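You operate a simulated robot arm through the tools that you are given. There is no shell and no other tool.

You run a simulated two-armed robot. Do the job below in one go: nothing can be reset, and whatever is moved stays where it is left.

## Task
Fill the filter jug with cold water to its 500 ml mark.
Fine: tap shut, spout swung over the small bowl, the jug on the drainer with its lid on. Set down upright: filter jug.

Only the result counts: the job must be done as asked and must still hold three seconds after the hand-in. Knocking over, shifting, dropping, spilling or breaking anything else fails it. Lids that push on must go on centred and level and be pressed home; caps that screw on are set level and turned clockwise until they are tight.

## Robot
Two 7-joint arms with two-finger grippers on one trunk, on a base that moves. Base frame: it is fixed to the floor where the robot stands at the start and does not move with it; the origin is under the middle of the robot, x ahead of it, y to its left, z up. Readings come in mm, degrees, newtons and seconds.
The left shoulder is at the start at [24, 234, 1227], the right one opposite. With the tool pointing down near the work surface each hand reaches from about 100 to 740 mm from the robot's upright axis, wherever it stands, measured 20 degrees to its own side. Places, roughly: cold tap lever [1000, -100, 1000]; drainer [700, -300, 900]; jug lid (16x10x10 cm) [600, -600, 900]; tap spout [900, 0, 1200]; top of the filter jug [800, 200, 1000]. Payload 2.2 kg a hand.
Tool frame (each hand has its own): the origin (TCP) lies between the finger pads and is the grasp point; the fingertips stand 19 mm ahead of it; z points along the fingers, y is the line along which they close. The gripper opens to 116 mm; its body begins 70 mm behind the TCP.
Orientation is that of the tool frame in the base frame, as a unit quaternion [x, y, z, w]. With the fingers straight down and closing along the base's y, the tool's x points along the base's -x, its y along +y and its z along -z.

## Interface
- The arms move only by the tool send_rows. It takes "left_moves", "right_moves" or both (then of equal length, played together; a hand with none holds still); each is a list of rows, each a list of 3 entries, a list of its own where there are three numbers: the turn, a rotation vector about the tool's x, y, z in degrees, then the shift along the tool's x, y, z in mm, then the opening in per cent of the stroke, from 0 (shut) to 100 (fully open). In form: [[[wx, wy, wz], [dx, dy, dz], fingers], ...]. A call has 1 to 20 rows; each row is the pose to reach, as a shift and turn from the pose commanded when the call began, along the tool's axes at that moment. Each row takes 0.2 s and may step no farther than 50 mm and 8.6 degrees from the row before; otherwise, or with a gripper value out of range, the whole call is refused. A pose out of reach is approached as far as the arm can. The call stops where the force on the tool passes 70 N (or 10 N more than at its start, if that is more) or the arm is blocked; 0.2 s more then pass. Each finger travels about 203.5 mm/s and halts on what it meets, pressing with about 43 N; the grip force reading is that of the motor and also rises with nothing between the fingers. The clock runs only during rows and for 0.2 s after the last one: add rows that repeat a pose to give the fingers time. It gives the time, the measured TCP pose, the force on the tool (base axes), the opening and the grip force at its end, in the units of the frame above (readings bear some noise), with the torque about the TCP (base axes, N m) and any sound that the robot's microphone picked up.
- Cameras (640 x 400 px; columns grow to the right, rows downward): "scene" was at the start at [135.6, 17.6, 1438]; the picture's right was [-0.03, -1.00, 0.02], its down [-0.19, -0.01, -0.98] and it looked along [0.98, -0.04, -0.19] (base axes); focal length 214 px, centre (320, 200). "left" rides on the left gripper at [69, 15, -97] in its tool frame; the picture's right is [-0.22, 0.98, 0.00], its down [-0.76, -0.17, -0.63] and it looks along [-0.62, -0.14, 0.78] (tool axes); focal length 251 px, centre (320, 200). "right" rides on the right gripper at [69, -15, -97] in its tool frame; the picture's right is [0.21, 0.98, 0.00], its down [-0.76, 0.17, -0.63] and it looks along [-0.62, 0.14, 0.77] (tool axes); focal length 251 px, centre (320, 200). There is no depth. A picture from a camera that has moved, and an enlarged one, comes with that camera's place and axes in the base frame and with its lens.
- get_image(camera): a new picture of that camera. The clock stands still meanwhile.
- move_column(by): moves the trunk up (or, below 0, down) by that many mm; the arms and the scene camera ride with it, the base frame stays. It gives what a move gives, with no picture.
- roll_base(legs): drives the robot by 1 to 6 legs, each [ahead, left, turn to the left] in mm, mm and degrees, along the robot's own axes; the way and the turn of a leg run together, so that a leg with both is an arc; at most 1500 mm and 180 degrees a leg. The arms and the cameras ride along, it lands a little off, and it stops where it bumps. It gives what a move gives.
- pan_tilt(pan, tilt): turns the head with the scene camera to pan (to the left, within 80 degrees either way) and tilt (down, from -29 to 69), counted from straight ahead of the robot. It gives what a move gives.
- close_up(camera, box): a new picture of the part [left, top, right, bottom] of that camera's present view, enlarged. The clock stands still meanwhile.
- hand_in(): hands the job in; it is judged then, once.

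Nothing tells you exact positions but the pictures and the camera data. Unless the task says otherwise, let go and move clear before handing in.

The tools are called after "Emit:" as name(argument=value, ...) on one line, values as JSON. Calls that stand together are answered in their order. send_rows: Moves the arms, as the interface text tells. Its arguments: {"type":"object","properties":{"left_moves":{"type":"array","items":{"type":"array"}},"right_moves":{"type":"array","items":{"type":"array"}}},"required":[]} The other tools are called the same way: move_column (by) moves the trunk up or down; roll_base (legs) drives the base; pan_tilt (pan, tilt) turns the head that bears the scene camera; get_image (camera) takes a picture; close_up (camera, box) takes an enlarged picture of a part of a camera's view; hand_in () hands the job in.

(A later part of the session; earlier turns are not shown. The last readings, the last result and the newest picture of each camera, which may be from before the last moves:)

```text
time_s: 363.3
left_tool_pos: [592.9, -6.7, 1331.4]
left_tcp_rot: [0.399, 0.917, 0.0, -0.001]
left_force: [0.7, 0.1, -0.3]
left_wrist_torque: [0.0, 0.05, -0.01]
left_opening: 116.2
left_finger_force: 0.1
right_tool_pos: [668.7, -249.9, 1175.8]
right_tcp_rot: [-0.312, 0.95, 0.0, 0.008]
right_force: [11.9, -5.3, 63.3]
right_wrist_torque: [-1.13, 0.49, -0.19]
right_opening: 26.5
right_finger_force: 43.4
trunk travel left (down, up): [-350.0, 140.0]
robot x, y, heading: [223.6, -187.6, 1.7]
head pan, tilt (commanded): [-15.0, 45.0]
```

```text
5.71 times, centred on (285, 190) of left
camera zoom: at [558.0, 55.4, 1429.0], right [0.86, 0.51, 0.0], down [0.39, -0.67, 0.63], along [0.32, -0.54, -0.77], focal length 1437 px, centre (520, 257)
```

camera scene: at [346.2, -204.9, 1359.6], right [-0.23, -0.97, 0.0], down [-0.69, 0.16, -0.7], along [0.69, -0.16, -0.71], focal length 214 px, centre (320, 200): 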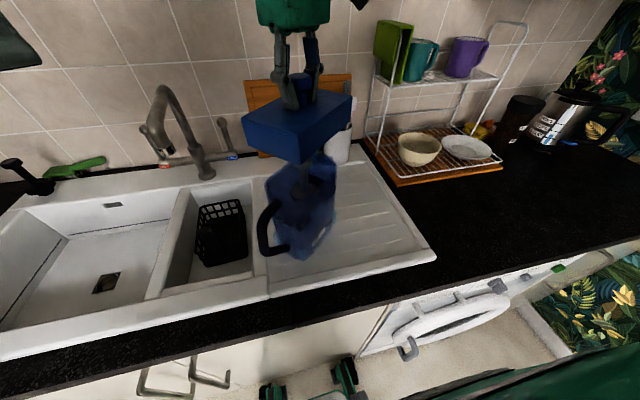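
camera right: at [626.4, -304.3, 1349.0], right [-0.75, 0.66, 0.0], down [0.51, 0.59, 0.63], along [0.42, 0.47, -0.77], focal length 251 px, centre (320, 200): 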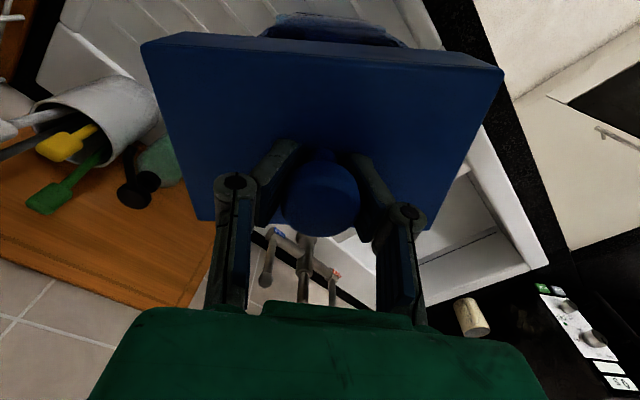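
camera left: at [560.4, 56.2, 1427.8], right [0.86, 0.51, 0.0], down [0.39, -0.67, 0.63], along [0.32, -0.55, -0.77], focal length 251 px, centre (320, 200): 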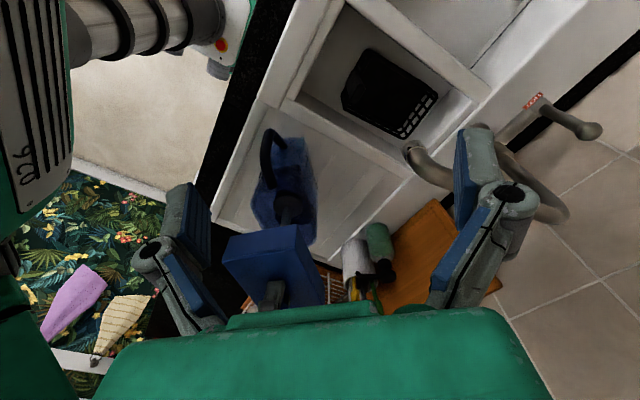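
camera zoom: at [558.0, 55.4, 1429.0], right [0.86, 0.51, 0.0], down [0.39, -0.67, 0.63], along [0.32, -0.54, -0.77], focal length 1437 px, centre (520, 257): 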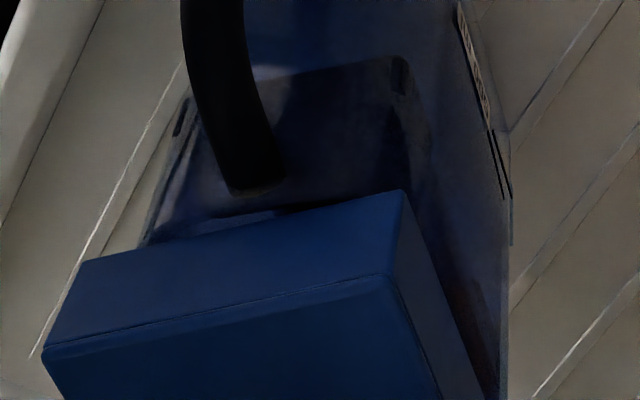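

It isn't clear from above whether it's fully home. I'll let go of the knob, rise, and look at the joint from the side with the right hand's camera.

Emit:
send_rows(right_moves=[[[0, 0, 0], [0, 0, -2], 18], [[0, 0, 0], [0, 0, -4], 22], [[0, 0, 0], [0, 0, -4], 35], [[0, 0, 0], [0, 0, -4], 50], [[0, 0, 0], [0, 0, -4], 62], [[0, 0, 0], [0, 0, -5], 62], [[0, 0, 0], [0, 0, -9], 62], [[0, 0, 0], [0, 0, -16], 62], [[0, 0, 0], [0, 0, -26], 62], [[0, 0, 0], [0, 0, -38], 62], [[0, 0, 0], [0, 0, -52], 62], [[0, 0, 0], [0, 0, -66], 62], [[0, 0, 0], [0, 0, -78], 62], [[0, 0, 0], [0, 0, -86], 62], [[0, 0, 0], [0, 0, -90], 62]])

Emit:
get_image(camera="scene")

Emit:
close_up(camera="scene", box=[240, 110, 360, 210])

Emit:
get_image(camera="right")

```text
time_s: 366.5
left_tool_pos: [595.4, -4.8, 1329.9]
left_tcp_rot: [0.399, 0.917, -0.001, 0.0]
left_force: [0.5, -0.8, -0.1]
left_wrist_torque: [-0.01, 0.01, 0.06]
left_opening: 116.2
left_finger_force: 0.0
right_tool_pos: [668.9, -249.2, 1260.5]
right_tcp_rot: [-0.314, 0.949, -0.002, 0.002]
right_force: [0.5, 0.6, 0.3]
right_wrist_torque: [-0.02, 0.05, 0.0]
right_opening: 72.0
right_finger_force: 0.1
trunk travel left (down, up): [-350.0, 140.0]
robot x, y, heading: [225.0, -186.6, 1.7]
head pan, tilt (commanded): [-15.0, 45.0]
```

```text
taken
camera scene: at [345.9, -204.9, 1359.6], right [-0.23, -0.97, 0.0], down [-0.69, 0.16, -0.7], along [0.69, -0.16, -0.71], focal length 214 px, centre (320, 200)
```

scene: 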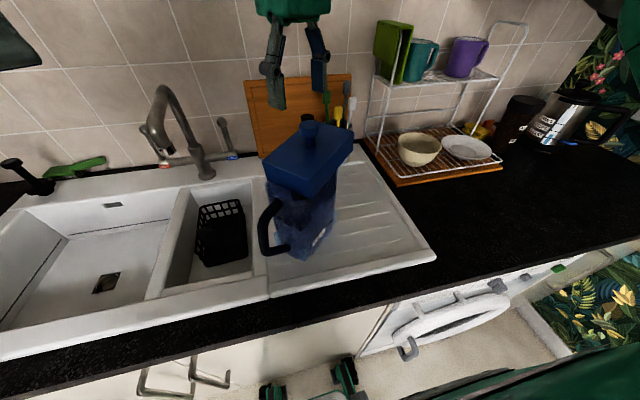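

```text
4.00 times, centred on (300, 160) of scene
camera zoom: at [345.9, -204.9, 1359.6], right [-0.23, -0.97, 0.0], down [-0.69, 0.16, -0.7], along [0.69, -0.16, -0.71], focal length 858 px, centre (400, 360)
```

zoom: 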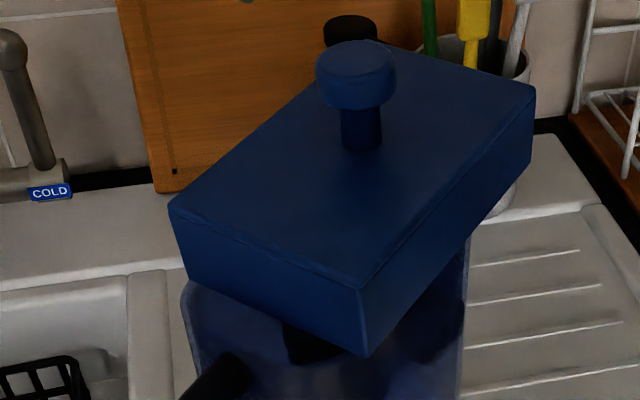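

```text
taken
camera right: at [621.5, -303.8, 1358.0], right [-0.75, 0.66, 0.0], down [0.51, 0.58, 0.63], along [0.42, 0.47, -0.77], focal length 251 px, centre (320, 200)
```

right: 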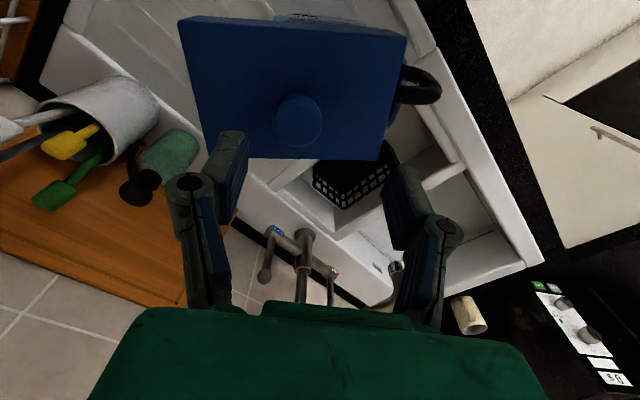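

After release the lid slid a bit toward the spout end, so it was not seated. I'll look from the left camera too and then re-grip it.

Emit:
close_up(camera="left", box=[220, 130, 350, 290])

Emit:
close_up(camera="right", box=[160, 0, 460, 190])

Emit:
close_up(camera="scene", box=[255, 165, 315, 215])

```text
2.50 times, centred on (285, 210) of left
camera zoom: at [560.2, 56.3, 1427.8], right [0.86, 0.51, 0.0], down [0.39, -0.67, 0.63], along [0.32, -0.55, -0.77], focal length 629 px, centre (408, 175)
```

zoom: 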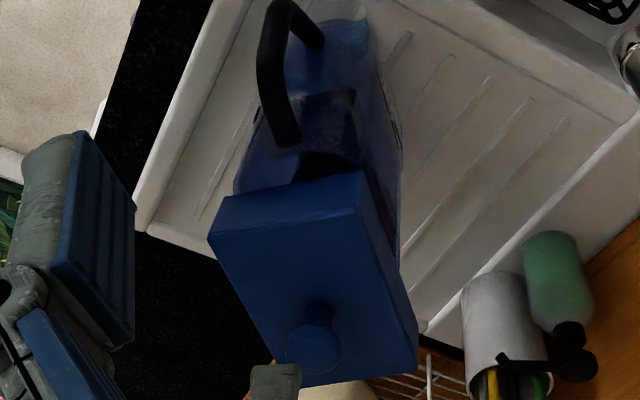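

```text
2.11 times, centred on (310, 95) of right
camera zoom: at [621.5, -303.8, 1358.0], right [-0.75, 0.66, 0.0], down [0.51, 0.58, 0.63], along [0.42, 0.47, -0.77], focal length 529 px, centre (341, 421)
```

zoom: 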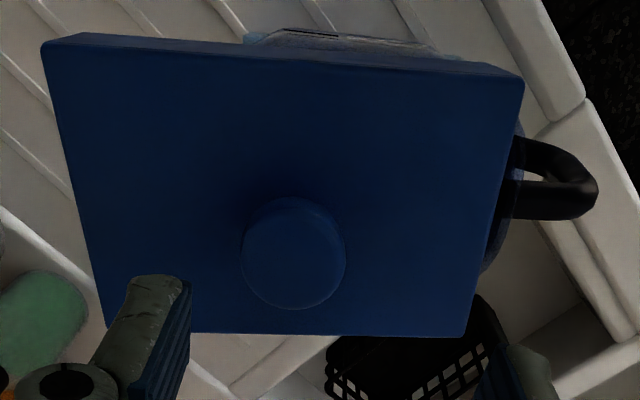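

```text
8.00 times, centred on (285, 190) of scene
camera zoom: at [345.9, -204.9, 1359.6], right [-0.23, -0.97, 0.0], down [-0.69, 0.16, -0.7], along [0.69, -0.16, -0.71], focal length 1716 px, centre (600, 280)
```

zoom: 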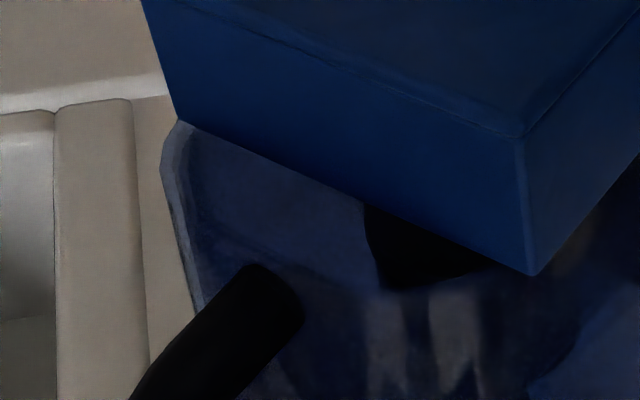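

The lid's locating lip isn't in the opening; the lid just rests on the rim, about 18 mm toward the spout end. I'll re-grip the knob at its present place, [678, -264].

Emit:
send_rows(right_moves=[[[0, 0, 0], [0.2, -2, 0], 62], [[0, 0, 0], [0.6, -7, 0.5], 62], [[0, 0, 0], [1, -13, 2], 62], [[0, 0, 0], [1.3, -17, 6], 62], [[0, 0, 0], [1.4, -18, 12], 62], [[0, 0, 0], [1.4, -18, 20], 62], [[0, 0, 0], [1.4, -18, 30], 62], [[0, 0, 0], [1.4, -18, 41], 62], [[0, 0, 0], [1.4, -18, 52], 62], [[0, 0, 0], [1.4, -18, 62], 62], [[0, 0, 0], [1.4, -18, 70], 62], [[0, 0, 0], [1.4, -18, 76], 62], [[0, 0, 0], [1.4, -18, 80], 62], [[0, 0, 0], [1.4, -18, 82], 62]])

Emit:
get_image(camera="right")

Emit:
close_up(camera="scene", box=[240, 90, 360, 190])

```text
time_s: 369.5
left_tool_pos: [594.5, -4.1, 1331.0]
left_tcp_rot: [0.398, 0.917, -0.001, -0.001]
left_force: [-0.3, 0.5, -0.3]
left_wrist_torque: [0.01, 0.02, 0.03]
left_opening: 115.8
left_finger_force: 0.1
right_tool_pos: [679.1, -265.4, 1179.1]
right_tcp_rot: [-0.313, 0.95, -0.002, 0.004]
right_force: [1.9, 0.4, 8.5]
right_wrist_torque: [-0.28, -0.24, 0.06]
right_opening: 73.8
right_finger_force: 1.7
trunk travel left (down, up): [-350.0, 140.0]
robot x, y, heading: [227.1, -188.1, 1.8]
head pan, tilt (commanded): [-15.0, 45.0]
```

```text
taken
camera right: at [632.1, -319.5, 1276.2], right [-0.75, 0.66, -0.01], down [0.5, 0.58, 0.64], along [0.42, 0.48, -0.77], focal length 251 px, centre (320, 200)
```

right: 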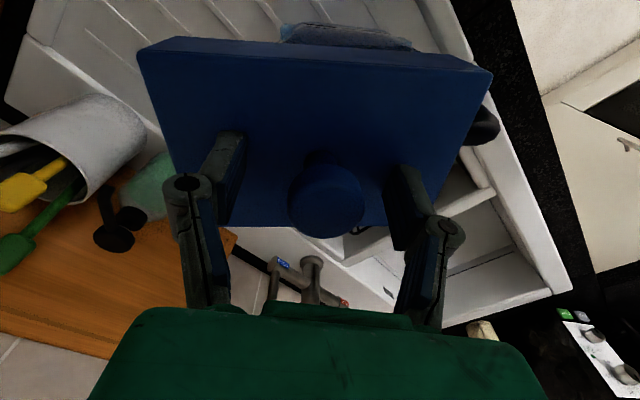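

```text
4.00 times, centred on (300, 140) of scene
camera zoom: at [345.2, -204.6, 1359.8], right [-0.23, -0.97, 0.0], down [-0.69, 0.16, -0.71], along [0.69, -0.16, -0.71], focal length 858 px, centre (400, 440)
```

zoom: 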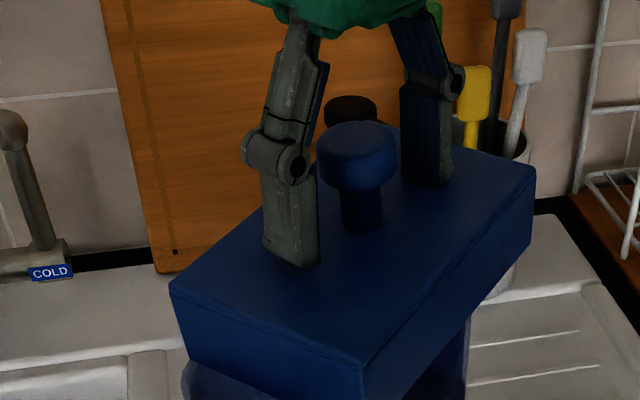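

Fingertips touch the lid's top; rising 4 mm and closing on the stem.

Emit:
send_rows(right_moves=[[[0, 0, 0], [0, 0, -2], 62], [[0, 0, 0], [0, 0, -4], 62], [[0, 0, 0], [0, 0, -4], 52], [[0, 0, 0], [0, 0, -4], 44], [[0, 0, 0], [0, 0, -4], 37], [[0, 0, 0], [0, 0, -4], 31], [[0, 0, 0], [0, 0, -4], 26], [[0, 0, 0], [0, 0, -4], 22], [[0, 0, 0], [0, 0, -4], 18], [[0, 0, 0], [0, 0, -4], 16]])

Emit:
send_rows(right_moves=[[[0, 0, 0], [0, 0, -0.5], 16], [[0, 0, 0], [0, 0, -3], 16], [[0, 0, 0], [0, 0, -9], 16], [[0, 0, 0], [0, 0, -18], 16], [[0, 0, 0], [0, 0, -30], 16], [[0, 0, 0], [0, 0, -42], 16], [[0, 0, 0], [0, 0, -54], 16], [[0, 0, 0], [0, 0, -64], 16], [[0, 0, 0], [0, 0, -71], 16], [[0, 0, 0], [0, 0, -75], 16], [[0, 0, 0], [0, 0, -76], 16]])

Emit:
close_up(camera="right", box=[130, 0, 520, 240])

Emit:
close_up(camera="scene", box=[230, 60, 370, 270])

```text
time_s: 371.7
left_tool_pos: [594.5, -5.2, 1331.1]
left_tcp_rot: [0.398, 0.917, -0.001, 0.0]
left_force: [0.3, -0.3, 0.0]
left_wrist_torque: [0.0, -0.02, 0.01]
left_opening: 116.2
left_finger_force: 0.2
right_tool_pos: [679.4, -268.4, 1182.4]
right_tcp_rot: [-0.313, 0.95, -0.001, 0.002]
right_force: [0.2, -0.2, -0.2]
right_wrist_torque: [0.13, -0.02, -0.09]
right_opening: 26.2
right_finger_force: 43.0
trunk travel left (down, up): [-350.0, 140.0]
robot x, y, heading: [223.0, -187.3, 1.6]
head pan, tilt (commanded): [-15.0, 45.0]
```

```text
time_s: 374.1
left_tool_pos: [595.7, -5.1, 1330.5]
left_tcp_rot: [0.399, 0.917, -0.001, -0.001]
left_force: [0.3, -0.3, 0.6]
left_wrist_torque: [0.01, -0.03, -0.03]
left_opening: 115.7
left_finger_force: 0.1
right_tool_pos: [679.7, -265.6, 1259.1]
right_tcp_rot: [-0.313, 0.95, -0.001, 0.002]
right_force: [1.3, -0.3, -1.0]
right_wrist_torque: [0.0, -0.01, 0.0]
right_opening: 26.0
right_finger_force: 42.8
trunk travel left (down, up): [-350.0, 140.0]
robot x, y, heading: [223.0, -185.4, 1.8]
head pan, tilt (commanded): [-15.0, 45.0]
```

```text
1.64 times, centred on (325, 120) of right
camera zoom: at [632.4, -319.9, 1356.5], right [-0.75, 0.66, 0.0], down [0.51, 0.58, 0.63], along [0.42, 0.47, -0.77], focal length 413 px, centre (312, 331)
```

zoom: 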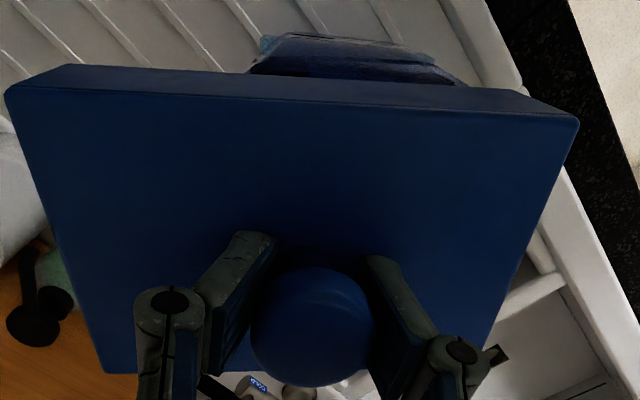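

```text
1.90 times, centred on (300, 165) of scene
camera zoom: at [346.1, -205.1, 1359.6], right [-0.23, -0.97, 0.0], down [-0.69, 0.16, -0.7], along [0.69, -0.16, -0.71], focal length 408 px, centre (358, 267)
```

zoom: 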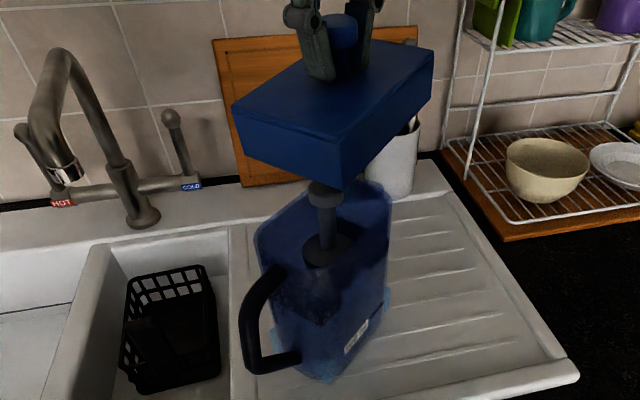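

The lid is up again but hangs a few degrees tilted in the grip. I'll set it down flat on the counter to re-grip it level; moving it back over there now.

Emit:
send_rows(right_moves=[[[0, 0, 0], [0.2, -0.2, 0], 16], [[0, 0, 0], [1.7, -1.2, 0.1], 16], [[0, 0, 0], [5.3, -3.8, 0.3], 16], [[0, 0, 0], [11.6, -8.3, 0.6], 16], [[0, 0, 0], [20.7, -14.8, 1], 16], [[0, 0, 0], [32.7, -23.3, 1.6], 16], [[0, 0, 0], [47.1, -33.6, 2.4], 16], [[0, 0, 0], [63.6, -45.4, 3.2], 16], [[0, 0, 0], [81.5, -58.1, 4.1], 16], [[0, 0, 0], [100.2, -71.4, 5], 16], [[0, 0, 0], [118.9, -84.8, 5.9], 16], [[0, 0, 0], [136.8, -97.5, 6.8], 16], [[0, 0, 0], [153.3, -109.3, 7.6], 16], [[0, 0, 0], [167.7, -119.6, 8.4], 16], [[0, 0, 0], [179.7, -128.1, 9], 16], [[0, 0, 0], [188.8, -134.6, 9.4], 16], [[0, 0, 0], [195.1, -139.1, 9.7], 16], [[0, 0, 0], [198.7, -141.7, 9.9], 16], [[0, 0, 0], [200.2, -142.7, 10], 16], [[0, 0, 0], [200.4, -142.9, 10], 16]])

Emit:
get_image(camera="scene")

Emit:
close_up(camera="left", box=[220, 110, 340, 260])

Emit:
close_up(camera="scene", box=[240, 130, 350, 270])

```text
time_s: 378.3
left_tool_pos: [595.4, -7.2, 1330.5]
left_tcp_rot: [0.399, 0.917, 0.001, -0.001]
left_force: [-0.7, -0.1, 0.4]
left_wrist_torque: [-0.02, 0.0, -0.01]
left_opening: 115.8
left_finger_force: 0.0
right_tool_pos: [603.7, -501.3, 1247.0]
right_tcp_rot: [-0.313, 0.95, -0.001, 0.002]
right_force: [-1.3, 1.1, -0.7]
right_wrist_torque: [0.02, -0.02, 0.01]
right_opening: 25.6
right_finger_force: 43.1
trunk travel left (down, up): [-350.0, 140.0]
robot x, y, heading: [222.9, -187.3, 1.8]
head pan, tilt (commanded): [-15.0, 45.0]
```

```text
taken
camera scene: at [345.2, -207.4, 1359.6], right [-0.23, -0.97, 0.0], down [-0.69, 0.16, -0.7], along [0.69, -0.16, -0.71], focal length 214 px, centre (320, 200)
```

scene: 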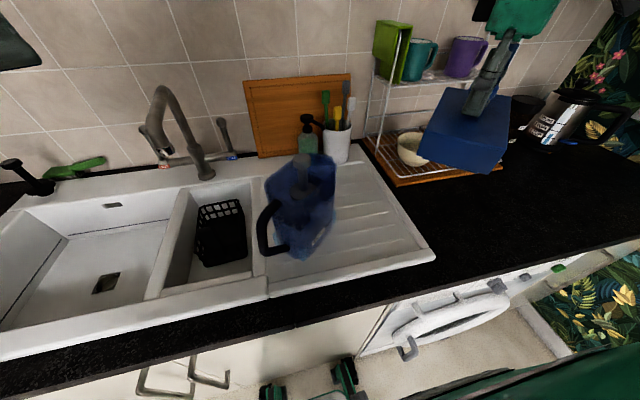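

```text
2.67 times, centred on (280, 185) of left
camera zoom: at [560.3, 54.5, 1428.1], right [0.86, 0.51, 0.0], down [0.39, -0.67, 0.63], along [0.32, -0.54, -0.78], focal length 670 px, centre (427, 240)
```

zoom: 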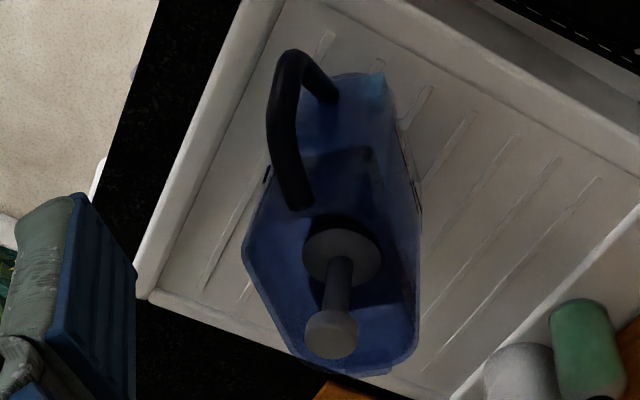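

```text
2.86 times, centred on (295, 200) of scene
camera zoom: at [345.2, -207.4, 1359.6], right [-0.23, -0.97, 0.0], down [-0.69, 0.16, -0.7], along [0.69, -0.16, -0.71], focal length 613 px, centre (391, 200)
```

zoom: 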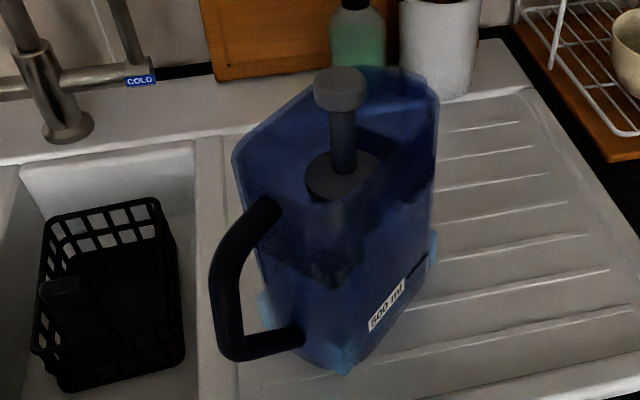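

The jug is in clear view again without the lid. I'll zoom in closer from both cameras to re-measure the rim, since pressing may have shifted it slightly.

Emit:
close_up(camera="left", box=[240, 170, 300, 245])

Emit:
close_up(camera="scene", box=[255, 145, 325, 195])

```text
5.33 times, centred on (270, 208) of left
camera zoom: at [560.3, 54.5, 1428.1], right [0.86, 0.51, 0.0], down [0.39, -0.67, 0.63], along [0.32, -0.54, -0.78], focal length 1341 px, centre (587, 160)
```

zoom: 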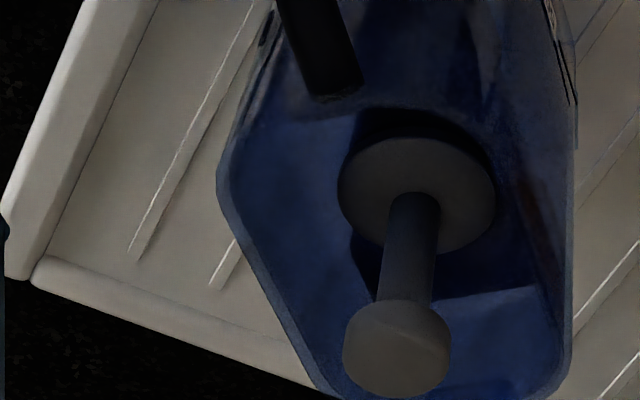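

```text
8.00 times, centred on (290, 170) of scene
camera zoom: at [345.2, -207.4, 1359.6], right [-0.23, -0.97, 0.0], down [-0.69, 0.16, -0.7], along [0.69, -0.16, -0.71], focal length 1716 px, centre (560, 440)
```

zoom: 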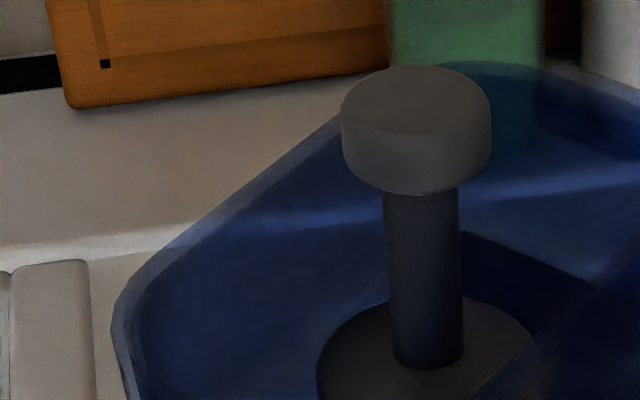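

I now have a consistent rim position: centre about [672.5, -254], so my first try was 4 mm off sideways. I'll set the lid down flat on the counter where it was, to re-grip it level.

Emit:
send_rows(right_moves=[[[0, 0, 0], [0.1, -0.1, 0.2], 16], [[0, 0, 0], [0.7, -0.9, 1.3], 16], [[0, 0, 0], [2.1, -2.8, 4], 16], [[0, 0, 0], [4.5, -6.1, 8.7], 16], [[0, 0, 0], [8, -11, 15.5], 16], [[0, 0, 0], [12.6, -17.3, 24.5], 16], [[0, 0, 0], [18.1, -24.9, 35.3], 16], [[0, 0, 0], [24.5, -33.6, 47.6], 16], [[0, 0, 0], [31.4, -43.1, 61], 16], [[0, 0, 0], [38.6, -53, 75], 16], [[0, 0, 0], [45.7, -62.8, 89], 16], [[0, 0, 0], [52.6, -72.3, 102.4], 16], [[0, 0, 0], [59, -81, 114.7], 16], [[0, 0, 0], [64.5, -88.6, 125.5], 16], [[0, 0, 0], [69.1, -94.9, 134.5], 16], [[0, 0, 0], [72.6, -99.8, 141.3], 16], [[0, 0, 0], [75, -103.1, 146], 16], [[0, 0, 0], [76.4, -105, 148.7], 16], [[0, 0, 0], [77, -105.8, 149.8], 16], [[0, 0, 0], [77.1, -105.9, 150], 16]])

Emit:
send_rows(right_moves=[[[0, 0, 0], [0, 0, 0.5], 16], [[0, 0, 0], [0, 0, 4], 16], [[0, 0, 0], [0, 0, 12], 16], [[0, 0, 0], [0, 0, 24], 16], [[0, 0, 0], [0, 0, 39], 16], [[0, 0, 0], [0, 0, 55], 16], [[0, 0, 0], [0, 0, 69], 16], [[0, 0, 0], [0, 0, 80], 16], [[0, 0, 0], [0, 0, 88], 16], [[0, 0, 0], [0, 0, 92], 16], [[0, 0, 0], [0, 0, 95], 16]])

Emit:
get_image(camera="scene")

```text
time_s: 382.5
left_tool_pos: [594.9, -7.0, 1331.1]
left_tcp_rot: [0.4, 0.917, 0.001, -0.001]
left_force: [0.4, 0.3, 0.0]
left_wrist_torque: [-0.01, 0.0, 0.01]
left_opening: 116.0
left_finger_force: 0.0
right_tool_pos: [604.5, -633.2, 1097.3]
right_tcp_rot: [-0.311, 0.95, -0.001, 0.002]
right_force: [0.1, -0.3, 0.0]
right_wrist_torque: [0.0, -0.01, 0.0]
right_opening: 25.2
right_finger_force: 42.8
right hand out of reach, approached as far as the arm can: row 17, 18, 19
trunk travel left (down, up): [-350.0, 140.0]
robot x, y, heading: [223.6, -185.5, 1.8]
head pan, tilt (commanded): [-15.0, 45.0]
```

```text
time_s: 384.9
left_tool_pos: [595.0, -5.6, 1330.0]
left_tcp_rot: [0.399, 0.917, 0.0, -0.001]
left_force: [-0.6, 0.7, 0.3]
left_wrist_torque: [-0.01, -0.02, 0.03]
left_opening: 116.1
left_finger_force: 0.2
right_tool_pos: [602.3, -622.3, 1002.3]
right_tcp_rot: [-0.311, 0.95, -0.002, 0.002]
right_force: [0.6, 0.0, -0.2]
right_wrist_torque: [0.03, -0.02, -0.01]
right_opening: 25.2
right_finger_force: 42.9
right hand out of reach, approached as far as the arm can: row 3, 4, 5, 6, 7, 8, 9, 10, 11
trunk travel left (down, up): [-350.0, 140.0]
robot x, y, heading: [224.2, -190.7, 1.8]
head pan, tilt (commanded): [-15.0, 45.0]
```

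```text
taken
camera scene: at [344.6, -208.5, 1359.7], right [-0.23, -0.97, 0.0], down [-0.69, 0.16, -0.71], along [0.69, -0.16, -0.71], focal length 214 px, centre (320, 200)
```

scene: 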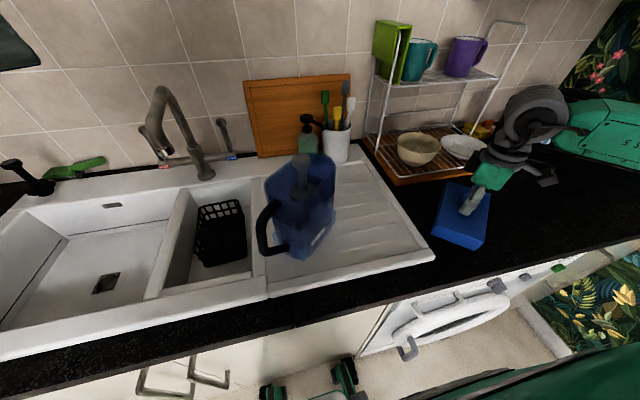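

I'll turn the hand back to straight (easier reach and away from the drainer's edge) before setting the lid down.

Emit:
send_rows(right_moves=[[[0, 0, 0.6], [0.1, -0.2, 0], 16], [[0, 0, 2.5], [0.4, -0.9, 0], 16], [[0, 0, 5.8], [0.9, -2, 0], 16], [[0, 0, 10], [1.5, -3.4, 0], 16], [[0, 0, 14.8], [2.2, -5, 0], 16], [[0, 0, 19.8], [2.9, -6.6, 0], 16], [[0, 0, 24.8], [3.6, -8.3, 0], 16], [[0, 0, 29.3], [4.3, -9.8, 0], 16], [[0, 0, 33], [4.8, -11.1, 0], 16], [[0, 0, 35.4], [5.2, -11.9, 0], 16], [[0, 0, 36.4], [5.3, -12.2, 0], 16], [[0, 0, 36.4], [5.3, -12.2, 0], 16]])

Emit:
send_rows(right_moves=[[[0, 0, 0], [0, 0, 2], 16], [[0, 0, 0], [0, 0, 4], 16], [[0, 0, 0], [0, 0, 6], 16], [[0, 0, 0], [0, 0, 8], 16], [[0, 0, 0], [0, 0, 10], 16]])

Emit:
get_image(camera="right")

Emit:
close_up(camera="scene", box=[400, 90, 540, 270])

```text
time_s: 387.5
left_tool_pos: [594.6, -6.7, 1329.7]
left_tcp_rot: [0.398, 0.917, 0.001, -0.001]
left_force: [-0.8, -0.6, 0.0]
left_wrist_torque: [-0.02, 0.02, 0.01]
left_opening: 115.9
left_finger_force: 0.0
right_tool_pos: [606.0, -635.6, 1003.8]
right_tcp_rot: [0.0, 1.0, 0.0, 0.003]
right_force: [-0.1, 1.0, -0.6]
right_wrist_torque: [0.01, 0.0, -0.01]
right_opening: 25.1
right_finger_force: 42.6
trunk travel left (down, up): [-350.0, 140.0]
robot x, y, heading: [221.5, -184.8, 1.9]
head pan, tilt (commanded): [-15.0, 45.0]
```

```text
time_s: 388.7
left_tool_pos: [594.6, -6.0, 1331.3]
left_tcp_rot: [0.399, 0.917, 0.0, 0.0]
left_force: [-0.8, 0.1, -0.4]
left_wrist_torque: [0.0, -0.01, -0.03]
left_opening: 116.2
left_finger_force: 0.1
right_tool_pos: [605.8, -636.0, 993.7]
right_tcp_rot: [0.0, 1.0, -0.001, 0.005]
right_force: [-1.0, -5.9, 14.5]
right_wrist_torque: [0.41, -0.22, -0.09]
right_opening: 25.0
right_finger_force: 42.9
trunk travel left (down, up): [-350.0, 140.0]
robot x, y, heading: [219.7, -188.3, 1.7]
head pan, tilt (commanded): [-15.0, 45.0]
```

```text
taken
camera right: at [535.3, -651.5, 1091.1], right [-0.22, 0.98, 0.0], down [0.75, 0.17, 0.64], along [0.62, 0.14, -0.77], focal length 251 px, centre (320, 200)
```

right: 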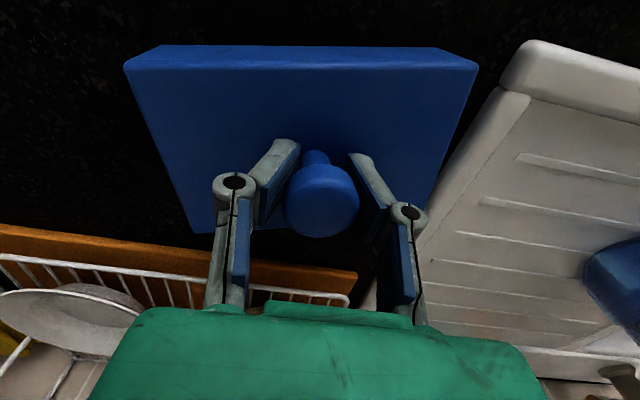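

```text
2.22 times, centred on (470, 180) of scene
camera zoom: at [342.9, -208.8, 1360.1], right [-0.23, -0.97, 0.0], down [-0.69, 0.16, -0.71], along [0.69, -0.16, -0.71], focal length 477 px, centre (-13, 244)
```

zoom: 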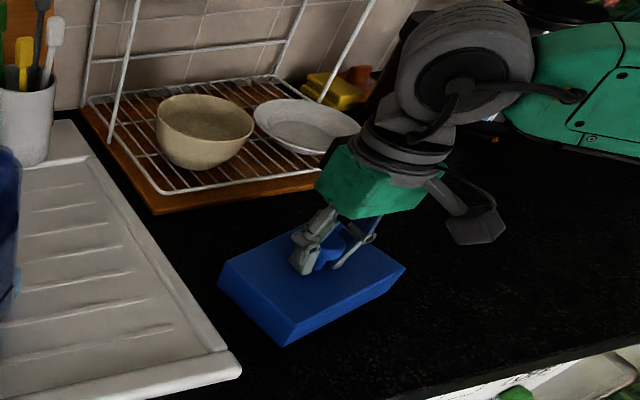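

Touching the counter. I'll open the fingers so the lid settles flat.

Emit:
send_rows(right_moves=[[[0, 0, 0], [0, 0, 0], 24], [[0, 0, 0], [0, 0, 0], 32], [[0, 0, 0], [0, 0, 0], 42], [[0, 0, 0], [0, 0, 0], 52], [[0, 0, 0], [0, 0, 0], 60], [[0, 0, 0], [0, 0, 0], 60], [[0, 0, 0], [0, 0, 0], 60]])

Emit:
close_up(camera="right", box=[110, 20, 520, 260])

```text
time_s: 390.3
left_tool_pos: [593.7, -6.3, 1331.9]
left_tcp_rot: [0.4, 0.917, 0.001, -0.001]
left_force: [0.4, -0.1, 0.1]
left_wrist_torque: [0.0, 0.0, -0.02]
left_opening: 116.1
left_finger_force: 0.0
right_tool_pos: [605.5, -636.2, 991.6]
right_tcp_rot: [-0.001, 1.0, 0.0, 0.002]
right_force: [0.4, 0.4, -0.4]
right_wrist_torque: [-0.03, -0.01, 0.03]
right_opening: 69.6
right_finger_force: 0.1
trunk travel left (down, up): [-350.0, 140.0]
robot x, y, heading: [223.1, -186.4, 1.8]
head pan, tilt (commanded): [-15.0, 45.0]
```

```text
1.56 times, centred on (315, 140) of right
camera zoom: at [535.7, -651.3, 1089.9], right [-0.22, 0.98, 0.0], down [0.75, 0.17, 0.64], along [0.62, 0.14, -0.77], focal length 392 px, centre (328, 294)
```

zoom: 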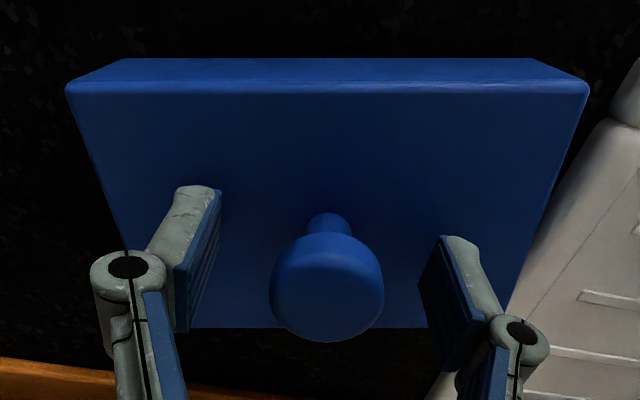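

The lid lies flat, its long side at -77.4°. I'll centre on the stem and grip again.

Emit:
send_rows(right_moves=[[[0, 0, 0], [1, 0, 1], 60], [[0, 0, 0], [2.5, 0, 3], 60], [[0, 0, 0], [3, 0, 5], 60], [[0, 0, 0], [3, 0, 5], 50], [[0, 0, 0], [3, 0, 5], 42], [[0, 0, 0], [3, 0, 5], 36], [[0, 0, 0], [3, 0, 5], 31], [[0, 0, 0], [3, 0, 5], 26], [[0, 0, 0], [3, 0, 5], 22], [[0, 0, 0], [3, 0, 5], 18], [[0, 0, 0], [3, 0, 5], 15]])

Emit:
send_rows(right_moves=[[[0, 0, 0], [0, 0, -0.5], 15], [[0, 0, 0], [0, 0, -3], 15], [[0, 0, 0], [0, 0, -9], 15], [[0, 0, 0], [0, 0, -18], 15], [[0, 0, 0], [0, 0, -30], 15], [[0, 0, 0], [0, 0, -44], 15], [[0, 0, 0], [0, 0, -58], 15], [[0, 0, 0], [0, 0, -72], 15], [[0, 0, 0], [0, 0, -84], 15], [[0, 0, 0], [0, 0, -93], 15], [[0, 0, 0], [0, 0, -98], 15], [[0, 0, 0], [0, 0, -100], 15]])

Emit:
close_up(camera="right", box=[110, 20, 520, 260])

Emit:
close_up(camera="scene", box=[400, 50, 560, 210])

```text
time_s: 392.7
left_tool_pos: [595.1, -5.8, 1331.6]
left_tcp_rot: [0.399, 0.917, 0.0, 0.0]
left_force: [0.6, 0.5, -0.5]
left_wrist_torque: [0.03, -0.01, 0.01]
left_opening: 116.0
left_finger_force: 0.1
right_tool_pos: [603.5, -634.2, 986.5]
right_tcp_rot: [-0.001, 1.0, -0.001, 0.002]
right_force: [0.4, -0.6, 0.3]
right_wrist_torque: [0.01, -0.03, -0.03]
right_opening: 25.9
right_finger_force: 43.5
trunk travel left (down, up): [-350.0, 140.0]
robot x, y, heading: [225.4, -188.2, 1.9]
head pan, tilt (commanded): [-15.0, 45.0]
```

```text
time_s: 395.3
left_tool_pos: [595.7, -6.7, 1330.7]
left_tcp_rot: [0.399, 0.917, 0.0, -0.001]
left_force: [0.2, -0.6, -0.9]
left_wrist_torque: [-0.01, -0.02, 0.01]
left_opening: 115.9
left_finger_force: 0.1
right_tool_pos: [602.2, -635.8, 1088.8]
right_tcp_rot: [-0.001, 1.0, -0.001, 0.002]
right_force: [-0.2, -0.2, -0.9]
right_wrist_torque: [0.01, -0.01, -0.01]
right_opening: 25.4
right_finger_force: 42.4
trunk travel left (down, up): [-350.0, 140.0]
robot x, y, heading: [219.5, -189.4, 1.5]
head pan, tilt (commanded): [-15.0, 45.0]
```

```text
1.56 times, centred on (315, 140) of right
camera zoom: at [532.1, -651.8, 1185.2], right [-0.22, 0.98, 0.0], down [0.75, 0.17, 0.64], along [0.62, 0.14, -0.77], focal length 392 px, centre (328, 294)
```

zoom: 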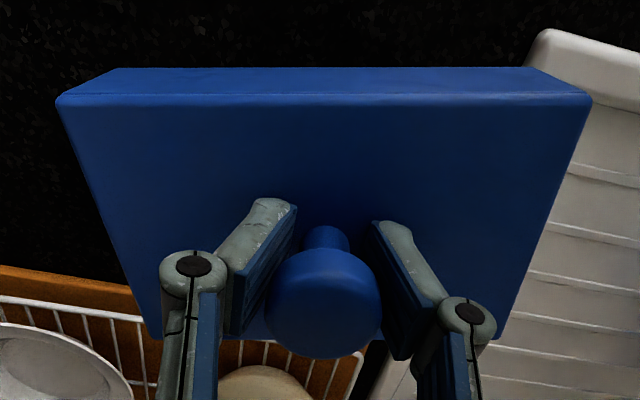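

```text
2.50 times, centred on (480, 130) of scene
camera zoom: at [344.9, -208.5, 1359.6], right [-0.23, -0.97, 0.0], down [-0.69, 0.16, -0.7], along [0.69, -0.16, -0.71], focal length 536 px, centre (-80, 375)
```

zoom: 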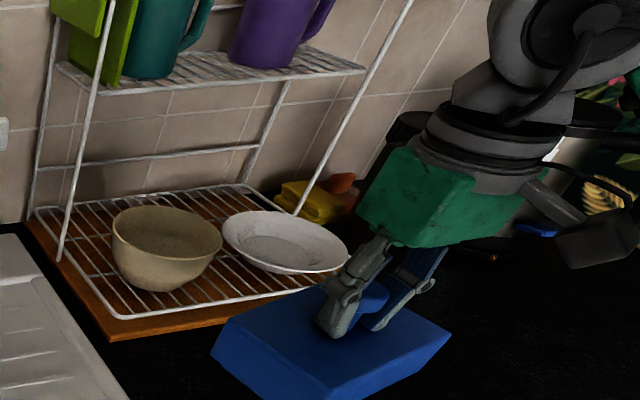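

Gripped again and level. Now I bring the lid up, turning it 31.8° to match the jug.

Emit:
send_rows(right_moves=[[[0, 0, -0.04], [0, 0.2, -0.2], 15], [[0, 0, -0.3], [0, 1.2, -1.4], 15], [[0, 0, -0.8], [0, 3.6, -4.3], 15], [[0, 0, -1.8], [0, 7.8, -9.3], 15], [[0, 0, -3.3], [0, 13.9, -16.6], 15], [[0, 0, -5.2], [0, 21.9, -26.1], 15], [[0, 0, -7.5], [0, 31.5, -37.6], 15], [[0, 0, -10.1], [0, 42.5, -50.8], 15], [[0, 0, -12.9], [0, 54.5, -65.1], 15], [[0, 0, -15.9], [0, 67, -80], 15], [[0, 0, -18.9], [0, 79.5, -94.9], 15], [[0, 0, -21.7], [0, 91.5, -109.2], 15], [[0, 0, -24.3], [0, 102.5, -122.4], 15], [[0, 0, -26.6], [0, 112.1, -133.9], 15], [[0, 0, -28.5], [0, 120.1, -143.4], 15], [[0, 0, -30], [0, 126.2, -150.7], 15], [[0, 0, -31], [0, 130.4, -155.7], 15], [[0, 0, -31.5], [0, 132.8, -158.6], 15], [[0, 0, -31.75], [0, 133.8, -159.8], 15], [[0, 0, -31.8], [0, 134, -160], 15]])

Emit:
send_rows(right_moves=[[[0, 0, 0], [-0.2, 0.2, 0], 15], [[0, 0, 0], [-1.6, 1.5, -0.1], 15], [[0, 0, 0], [-4.9, 4.6, -0.2], 15], [[0, 0, 0], [-10.7, 10.1, -0.4], 15], [[0, 0, 0], [-19.1, 18.1, -0.7], 15], [[0, 0, 0], [-30.1, 28.5, -1.1], 15], [[0, 0, 0], [-43.4, 41, -1.6], 15], [[0, 0, 0], [-58.6, 55.4, -2.2], 15], [[0, 0, 0], [-75.1, 71, -2.8], 15], [[0, 0, 0], [-92.3, 87.3, -3.5], 15], [[0, 0, 0], [-109.5, 103.5, -4.2], 15], [[0, 0, 0], [-126, 119.1, -4.8], 15], [[0, 0, 0], [-141.2, 133.5, -5.4], 15], [[0, 0, 0], [-154.5, 146, -5.9], 15], [[0, 0, 0], [-165.5, 156.4, -6.3], 15], [[0, 0, 0], [-173.9, 164.4, -6.6], 15], [[0, 0, 0], [-179.7, 169.9, -6.8], 15], [[0, 0, 0], [-183, 173, -6.9], 15], [[0, 0, 0], [-184.4, 174.3, -7], 15], [[0, 0, 0], [-184.6, 174.5, -7], 15]])

Emit:
close_up(camera="right", box=[110, 0, 520, 240])

Emit:
close_up(camera="scene", box=[230, 60, 370, 270])

Emit:
close_up(camera="left", box=[220, 110, 350, 300])

```text
time_s: 399.5
left_tool_pos: [595.1, -6.0, 1330.4]
left_tcp_rot: [0.398, 0.917, 0.001, -0.002]
left_force: [-0.1, 0.0, 0.3]
left_wrist_torque: [0.02, 0.0, 0.0]
left_opening: 116.1
left_finger_force: 0.1
right_tool_pos: [601.4, -500.3, 1247.8]
right_tcp_rot: [-0.275, 0.961, -0.002, 0.003]
right_force: [0.4, -0.4, -1.1]
right_wrist_torque: [-0.01, 0.05, -0.01]
right_opening: 25.3
right_finger_force: 43.3
trunk travel left (down, up): [-350.0, 140.0]
robot x, y, heading: [225.7, -189.7, 1.7]
head pan, tilt (commanded): [-15.0, 45.0]
```

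```text
time_s: 403.7
left_tool_pos: [594.5, -4.8, 1330.5]
left_tcp_rot: [0.399, 0.917, -0.001, 0.0]
left_force: [-0.2, -0.3, 0.6]
left_wrist_torque: [0.01, -0.01, -0.03]
left_opening: 115.8
left_finger_force: 0.0
right_tool_pos: [666.8, -255.5, 1254.7]
right_tcp_rot: [-0.275, 0.961, -0.002, 0.001]
right_force: [-0.6, -0.9, -0.8]
right_wrist_torque: [0.01, 0.02, -0.01]
right_opening: 25.2
right_finger_force: 43.4
trunk travel left (down, up): [-350.0, 140.0]
robot x, y, heading: [221.3, -187.6, 1.8]
head pan, tilt (commanded): [-15.0, 45.0]
```

```text
1.56 times, centred on (315, 120) of right
camera zoom: at [615.3, -305.1, 1352.4], right [-0.7, 0.72, 0.0], down [0.55, 0.54, 0.63], along [0.46, 0.44, -0.77], focal length 392 px, centre (328, 325)
```

zoom: 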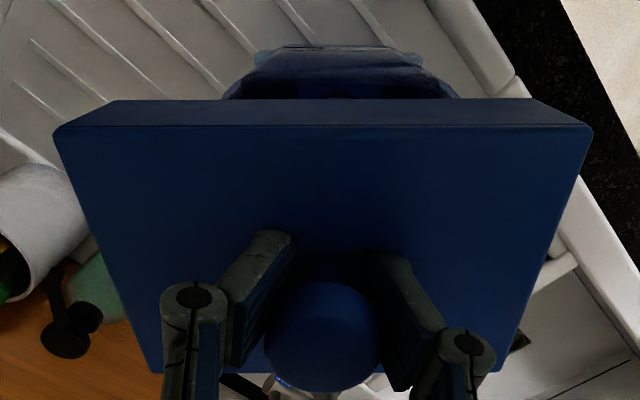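

```text
1.90 times, centred on (300, 165) of scene
camera zoom: at [346.0, -205.0, 1359.6], right [-0.23, -0.97, 0.0], down [-0.69, 0.16, -0.7], along [0.69, -0.16, -0.71], focal length 408 px, centre (358, 267)
```

zoom: 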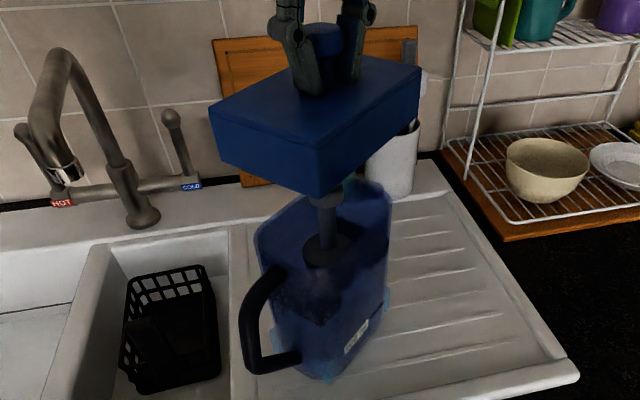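

```text
2.11 times, centred on (285, 205) of left
camera zoom: at [560.3, 56.1, 1427.8], right [0.86, 0.51, 0.0], down [0.39, -0.67, 0.63], along [0.32, -0.55, -0.77], focal length 529 px, centre (394, 190)
```

zoom: 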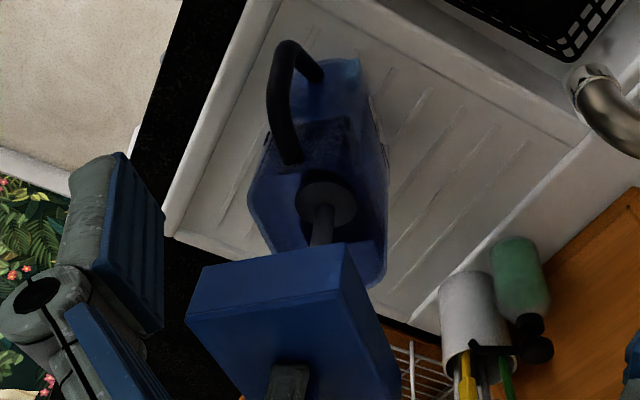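

Using the contact torques of the two presses together with the images, the lid centre must be at about [670.3, -248.8]; the lid is now about 3 mm off that. I'll shift, then lower to just above the rim.

Emit:
send_rows(right_moves=[[[0, 0, 0.1], [0, 0.5, 0.5], 15], [[0, 0, 0.3], [0, 1.5, 3], 15], [[0, 0, 0.5], [0, 2.6, 9], 15], [[0, 0, 0.7], [0, 3.1, 17], 15], [[0, 0, 0.7], [0, 3.3, 27], 15], [[0, 0, 0.7], [0, 3.3, 38], 15], [[0, 0, 0.7], [0, 3.3, 48], 15], [[0, 0, 0.7], [0, 3.3, 56], 15], [[0, 0, 0.7], [0, 3.3, 61], 15], [[0, 0, 0.7], [0, 3.3, 64], 15], [[0, 0, 0.7], [0, 3.3, 65], 15]])

Emit:
send_rows(right_moves=[[[0, 0, 0], [0, 0, 1.5], 15], [[0, 0, 0], [0, 0, 3], 15], [[0, 0, 0], [0, 0, 4.5], 15], [[0, 0, 0], [0, 0, 6], 15]])

```text
time_s: 406.1
left_tool_pos: [594.6, -4.8, 1331.2]
left_tcp_rot: [0.398, 0.917, -0.001, 0.0]
left_force: [-0.2, -0.4, 0.6]
left_wrist_torque: [0.05, -0.02, 0.01]
left_opening: 115.6
left_finger_force: 0.0
right_tool_pos: [665.8, -253.0, 1191.1]
right_tcp_rot: [-0.27, 0.963, 0.0, 0.002]
right_force: [-0.3, -0.1, 0.9]
right_wrist_torque: [0.0, -0.02, -0.04]
right_opening: 25.2
right_finger_force: 42.9
trunk travel left (down, up): [-350.0, 140.0]
robot x, y, heading: [226.8, -187.3, 1.7]
head pan, tilt (commanded): [-15.0, 45.0]
```

```text
time_s: 407.1
left_tool_pos: [594.9, -4.9, 1330.5]
left_tcp_rot: [0.399, 0.917, -0.002, -0.001]
left_force: [0.4, 0.2, 0.0]
left_wrist_torque: [0.0, 0.0, -0.03]
left_opening: 116.1
left_finger_force: 0.0
right_tool_pos: [663.5, -251.7, 1185.2]
right_tcp_rot: [-0.268, 0.963, -0.001, 0.002]
right_force: [-0.2, 0.2, -0.5]
right_wrist_torque: [0.02, 0.01, 0.04]
right_opening: 24.9
right_finger_force: 43.7
trunk travel left (down, up): [-350.0, 140.0]
robot x, y, heading: [226.1, -190.3, 1.6]
head pan, tilt (commanded): [-15.0, 45.0]
```

Emit:
send_rows(right_moves=[[[0, 0, 0], [0, 0, 1.5], 15], [[0, 0, 0], [0, 0, 3], 15], [[0, 0, 0], [0, 0, 4.5], 15], [[0, 0, 0], [0, 0, 6], 15], [[0, 0, 0], [0, 0, 6], 15]])

```text
time_s: 408.3
left_tool_pos: [593.3, -2.8, 1331.7]
left_tcp_rot: [0.397, 0.918, 0.0, 0.0]
left_force: [0.1, -0.6, -0.3]
left_wrist_torque: [0.03, 0.04, 0.02]
left_opening: 115.9
left_finger_force: 0.0
right_tool_pos: [662.9, -250.7, 1179.4]
right_tcp_rot: [-0.268, 0.963, -0.002, 0.002]
right_force: [-2.8, 2.9, 10.1]
right_wrist_torque: [-0.02, -0.73, 0.15]
right_opening: 24.3
right_finger_force: 43.3
trunk travel left (down, up): [-350.0, 140.0]
robot x, y, heading: [224.5, -184.3, 1.7]
head pan, tilt (commanded): [-15.0, 45.0]
```

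Contact again at the far corner, with the rim nudging the lid toward the handle side. I'll shift it about 2.5 mm that way and press again.

Emit:
send_rows(right_moves=[[[0, 0, 0], [0, 0, -3], 15], [[0, 0, 0], [1, 0.8, -4], 15], [[0, 0, 0], [1.9, 1.7, -4], 15], [[0, 0, 0], [1.9, 1.7, -2], 15], [[0, 0, 0], [1.9, 1.7, 0], 15], [[0, 0, 0], [1.9, 1.7, 1.5], 15], [[0, 0, 0], [1.9, 1.7, 2], 15], [[0, 0, 0], [1.9, 1.7, 2], 15]])

```text
time_s: 410.1
left_tool_pos: [593.7, -3.9, 1332.2]
left_tcp_rot: [0.398, 0.917, -0.001, 0.0]
left_force: [0.0, -0.3, 0.2]
left_wrist_torque: [0.01, -0.02, -0.01]
left_opening: 116.1
left_finger_force: 0.0
right_tool_pos: [659.8, -249.8, 1178.2]
right_tcp_rot: [-0.269, 0.963, -0.002, 0.003]
right_force: [-0.3, 2.5, 16.6]
right_wrist_torque: [-0.25, -1.33, 0.14]
right_opening: 24.7
right_finger_force: 43.2
trunk travel left (down, up): [-350.0, 140.0]
robot x, y, heading: [225.2, -185.7, 2.0]
head pan, tilt (commanded): [-15.0, 45.0]
```

Still the far corner. I'll check for tilt of the lid or jug in the pictures.

Emit:
close_up(camera="scene", box=[240, 90, 360, 210])

Emit:
close_up(camera="left", box=[220, 130, 350, 290])

Emit:
close_up(camera="right", box=[110, 0, 520, 240])

```text
3.33 times, centred on (300, 150) of scene
camera zoom: at [343.5, -203.5, 1360.0], right [-0.23, -0.97, 0.0], down [-0.69, 0.16, -0.71], along [0.69, -0.16, -0.71], focal length 715 px, centre (387, 367)
```

zoom: 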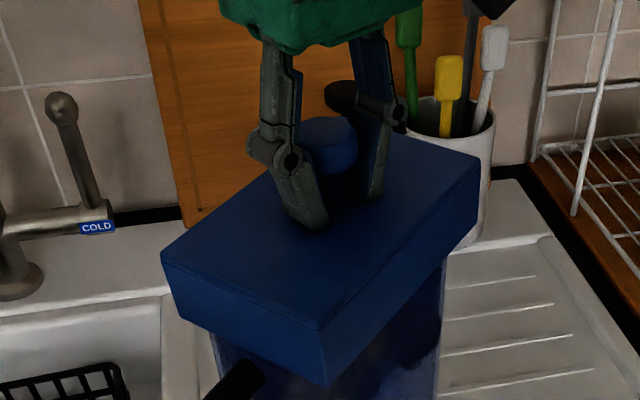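

```text
2.50 times, centred on (285, 210) of left
camera zoom: at [558.7, 57.8, 1428.1], right [0.86, 0.51, 0.0], down [0.39, -0.67, 0.63], along [0.32, -0.55, -0.77], focal length 629 px, centre (408, 175)
```

zoom: 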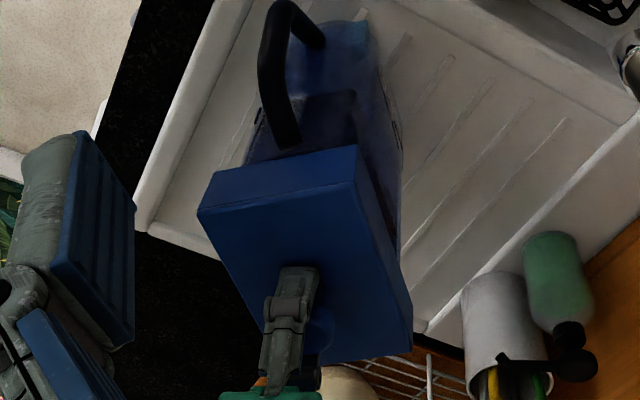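

```text
1.56 times, centred on (315, 120) of right
camera zoom: at [608.4, -298.9, 1275.1], right [-0.69, 0.72, -0.01], down [0.56, 0.54, 0.64], along [0.46, 0.43, -0.77], focal length 392 px, centre (328, 325)
```

zoom: 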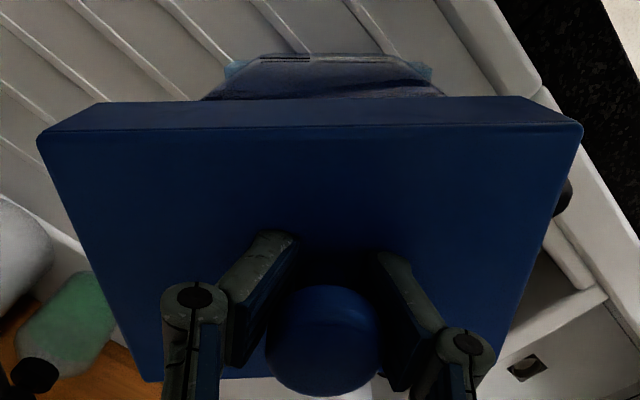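

The jug likely stands at the drainer's slight slope, so its far corner touches first. I'll keep pressing steadily so the lid conforms, and watch how the load spreads.

Emit:
send_rows(right_moves=[[[0, 0, 0], [0, 0, 1.5], 15], [[0, 0, 0], [0, 0, 3], 15], [[0, 0, 0], [0, 0, 4], 15], [[0, 0, 0], [0, 0, 4], 15]])

```text
time_s: 411.1
left_tool_pos: [592.8, -4.6, 1331.5]
left_tcp_rot: [0.4, 0.917, 0.0, 0.001]
left_force: [-0.7, 0.3, 0.8]
left_wrist_torque: [-0.01, -0.01, 0.02]
left_opening: 115.8
left_finger_force: 0.1
right_tool_pos: [659.4, -249.6, 1176.2]
right_tcp_rot: [-0.268, 0.963, 0.0, 0.006]
right_force: [2.8, -1.9, 48.0]
right_wrist_torque: [-0.55, -0.41, 0.01]
right_opening: 26.3
right_finger_force: 43.3
trunk travel left (down, up): [-350.0, 140.0]
robot x, y, heading: [225.0, -184.3, 2.0]
head pan, tilt (commanded): [-15.0, 45.0]
```

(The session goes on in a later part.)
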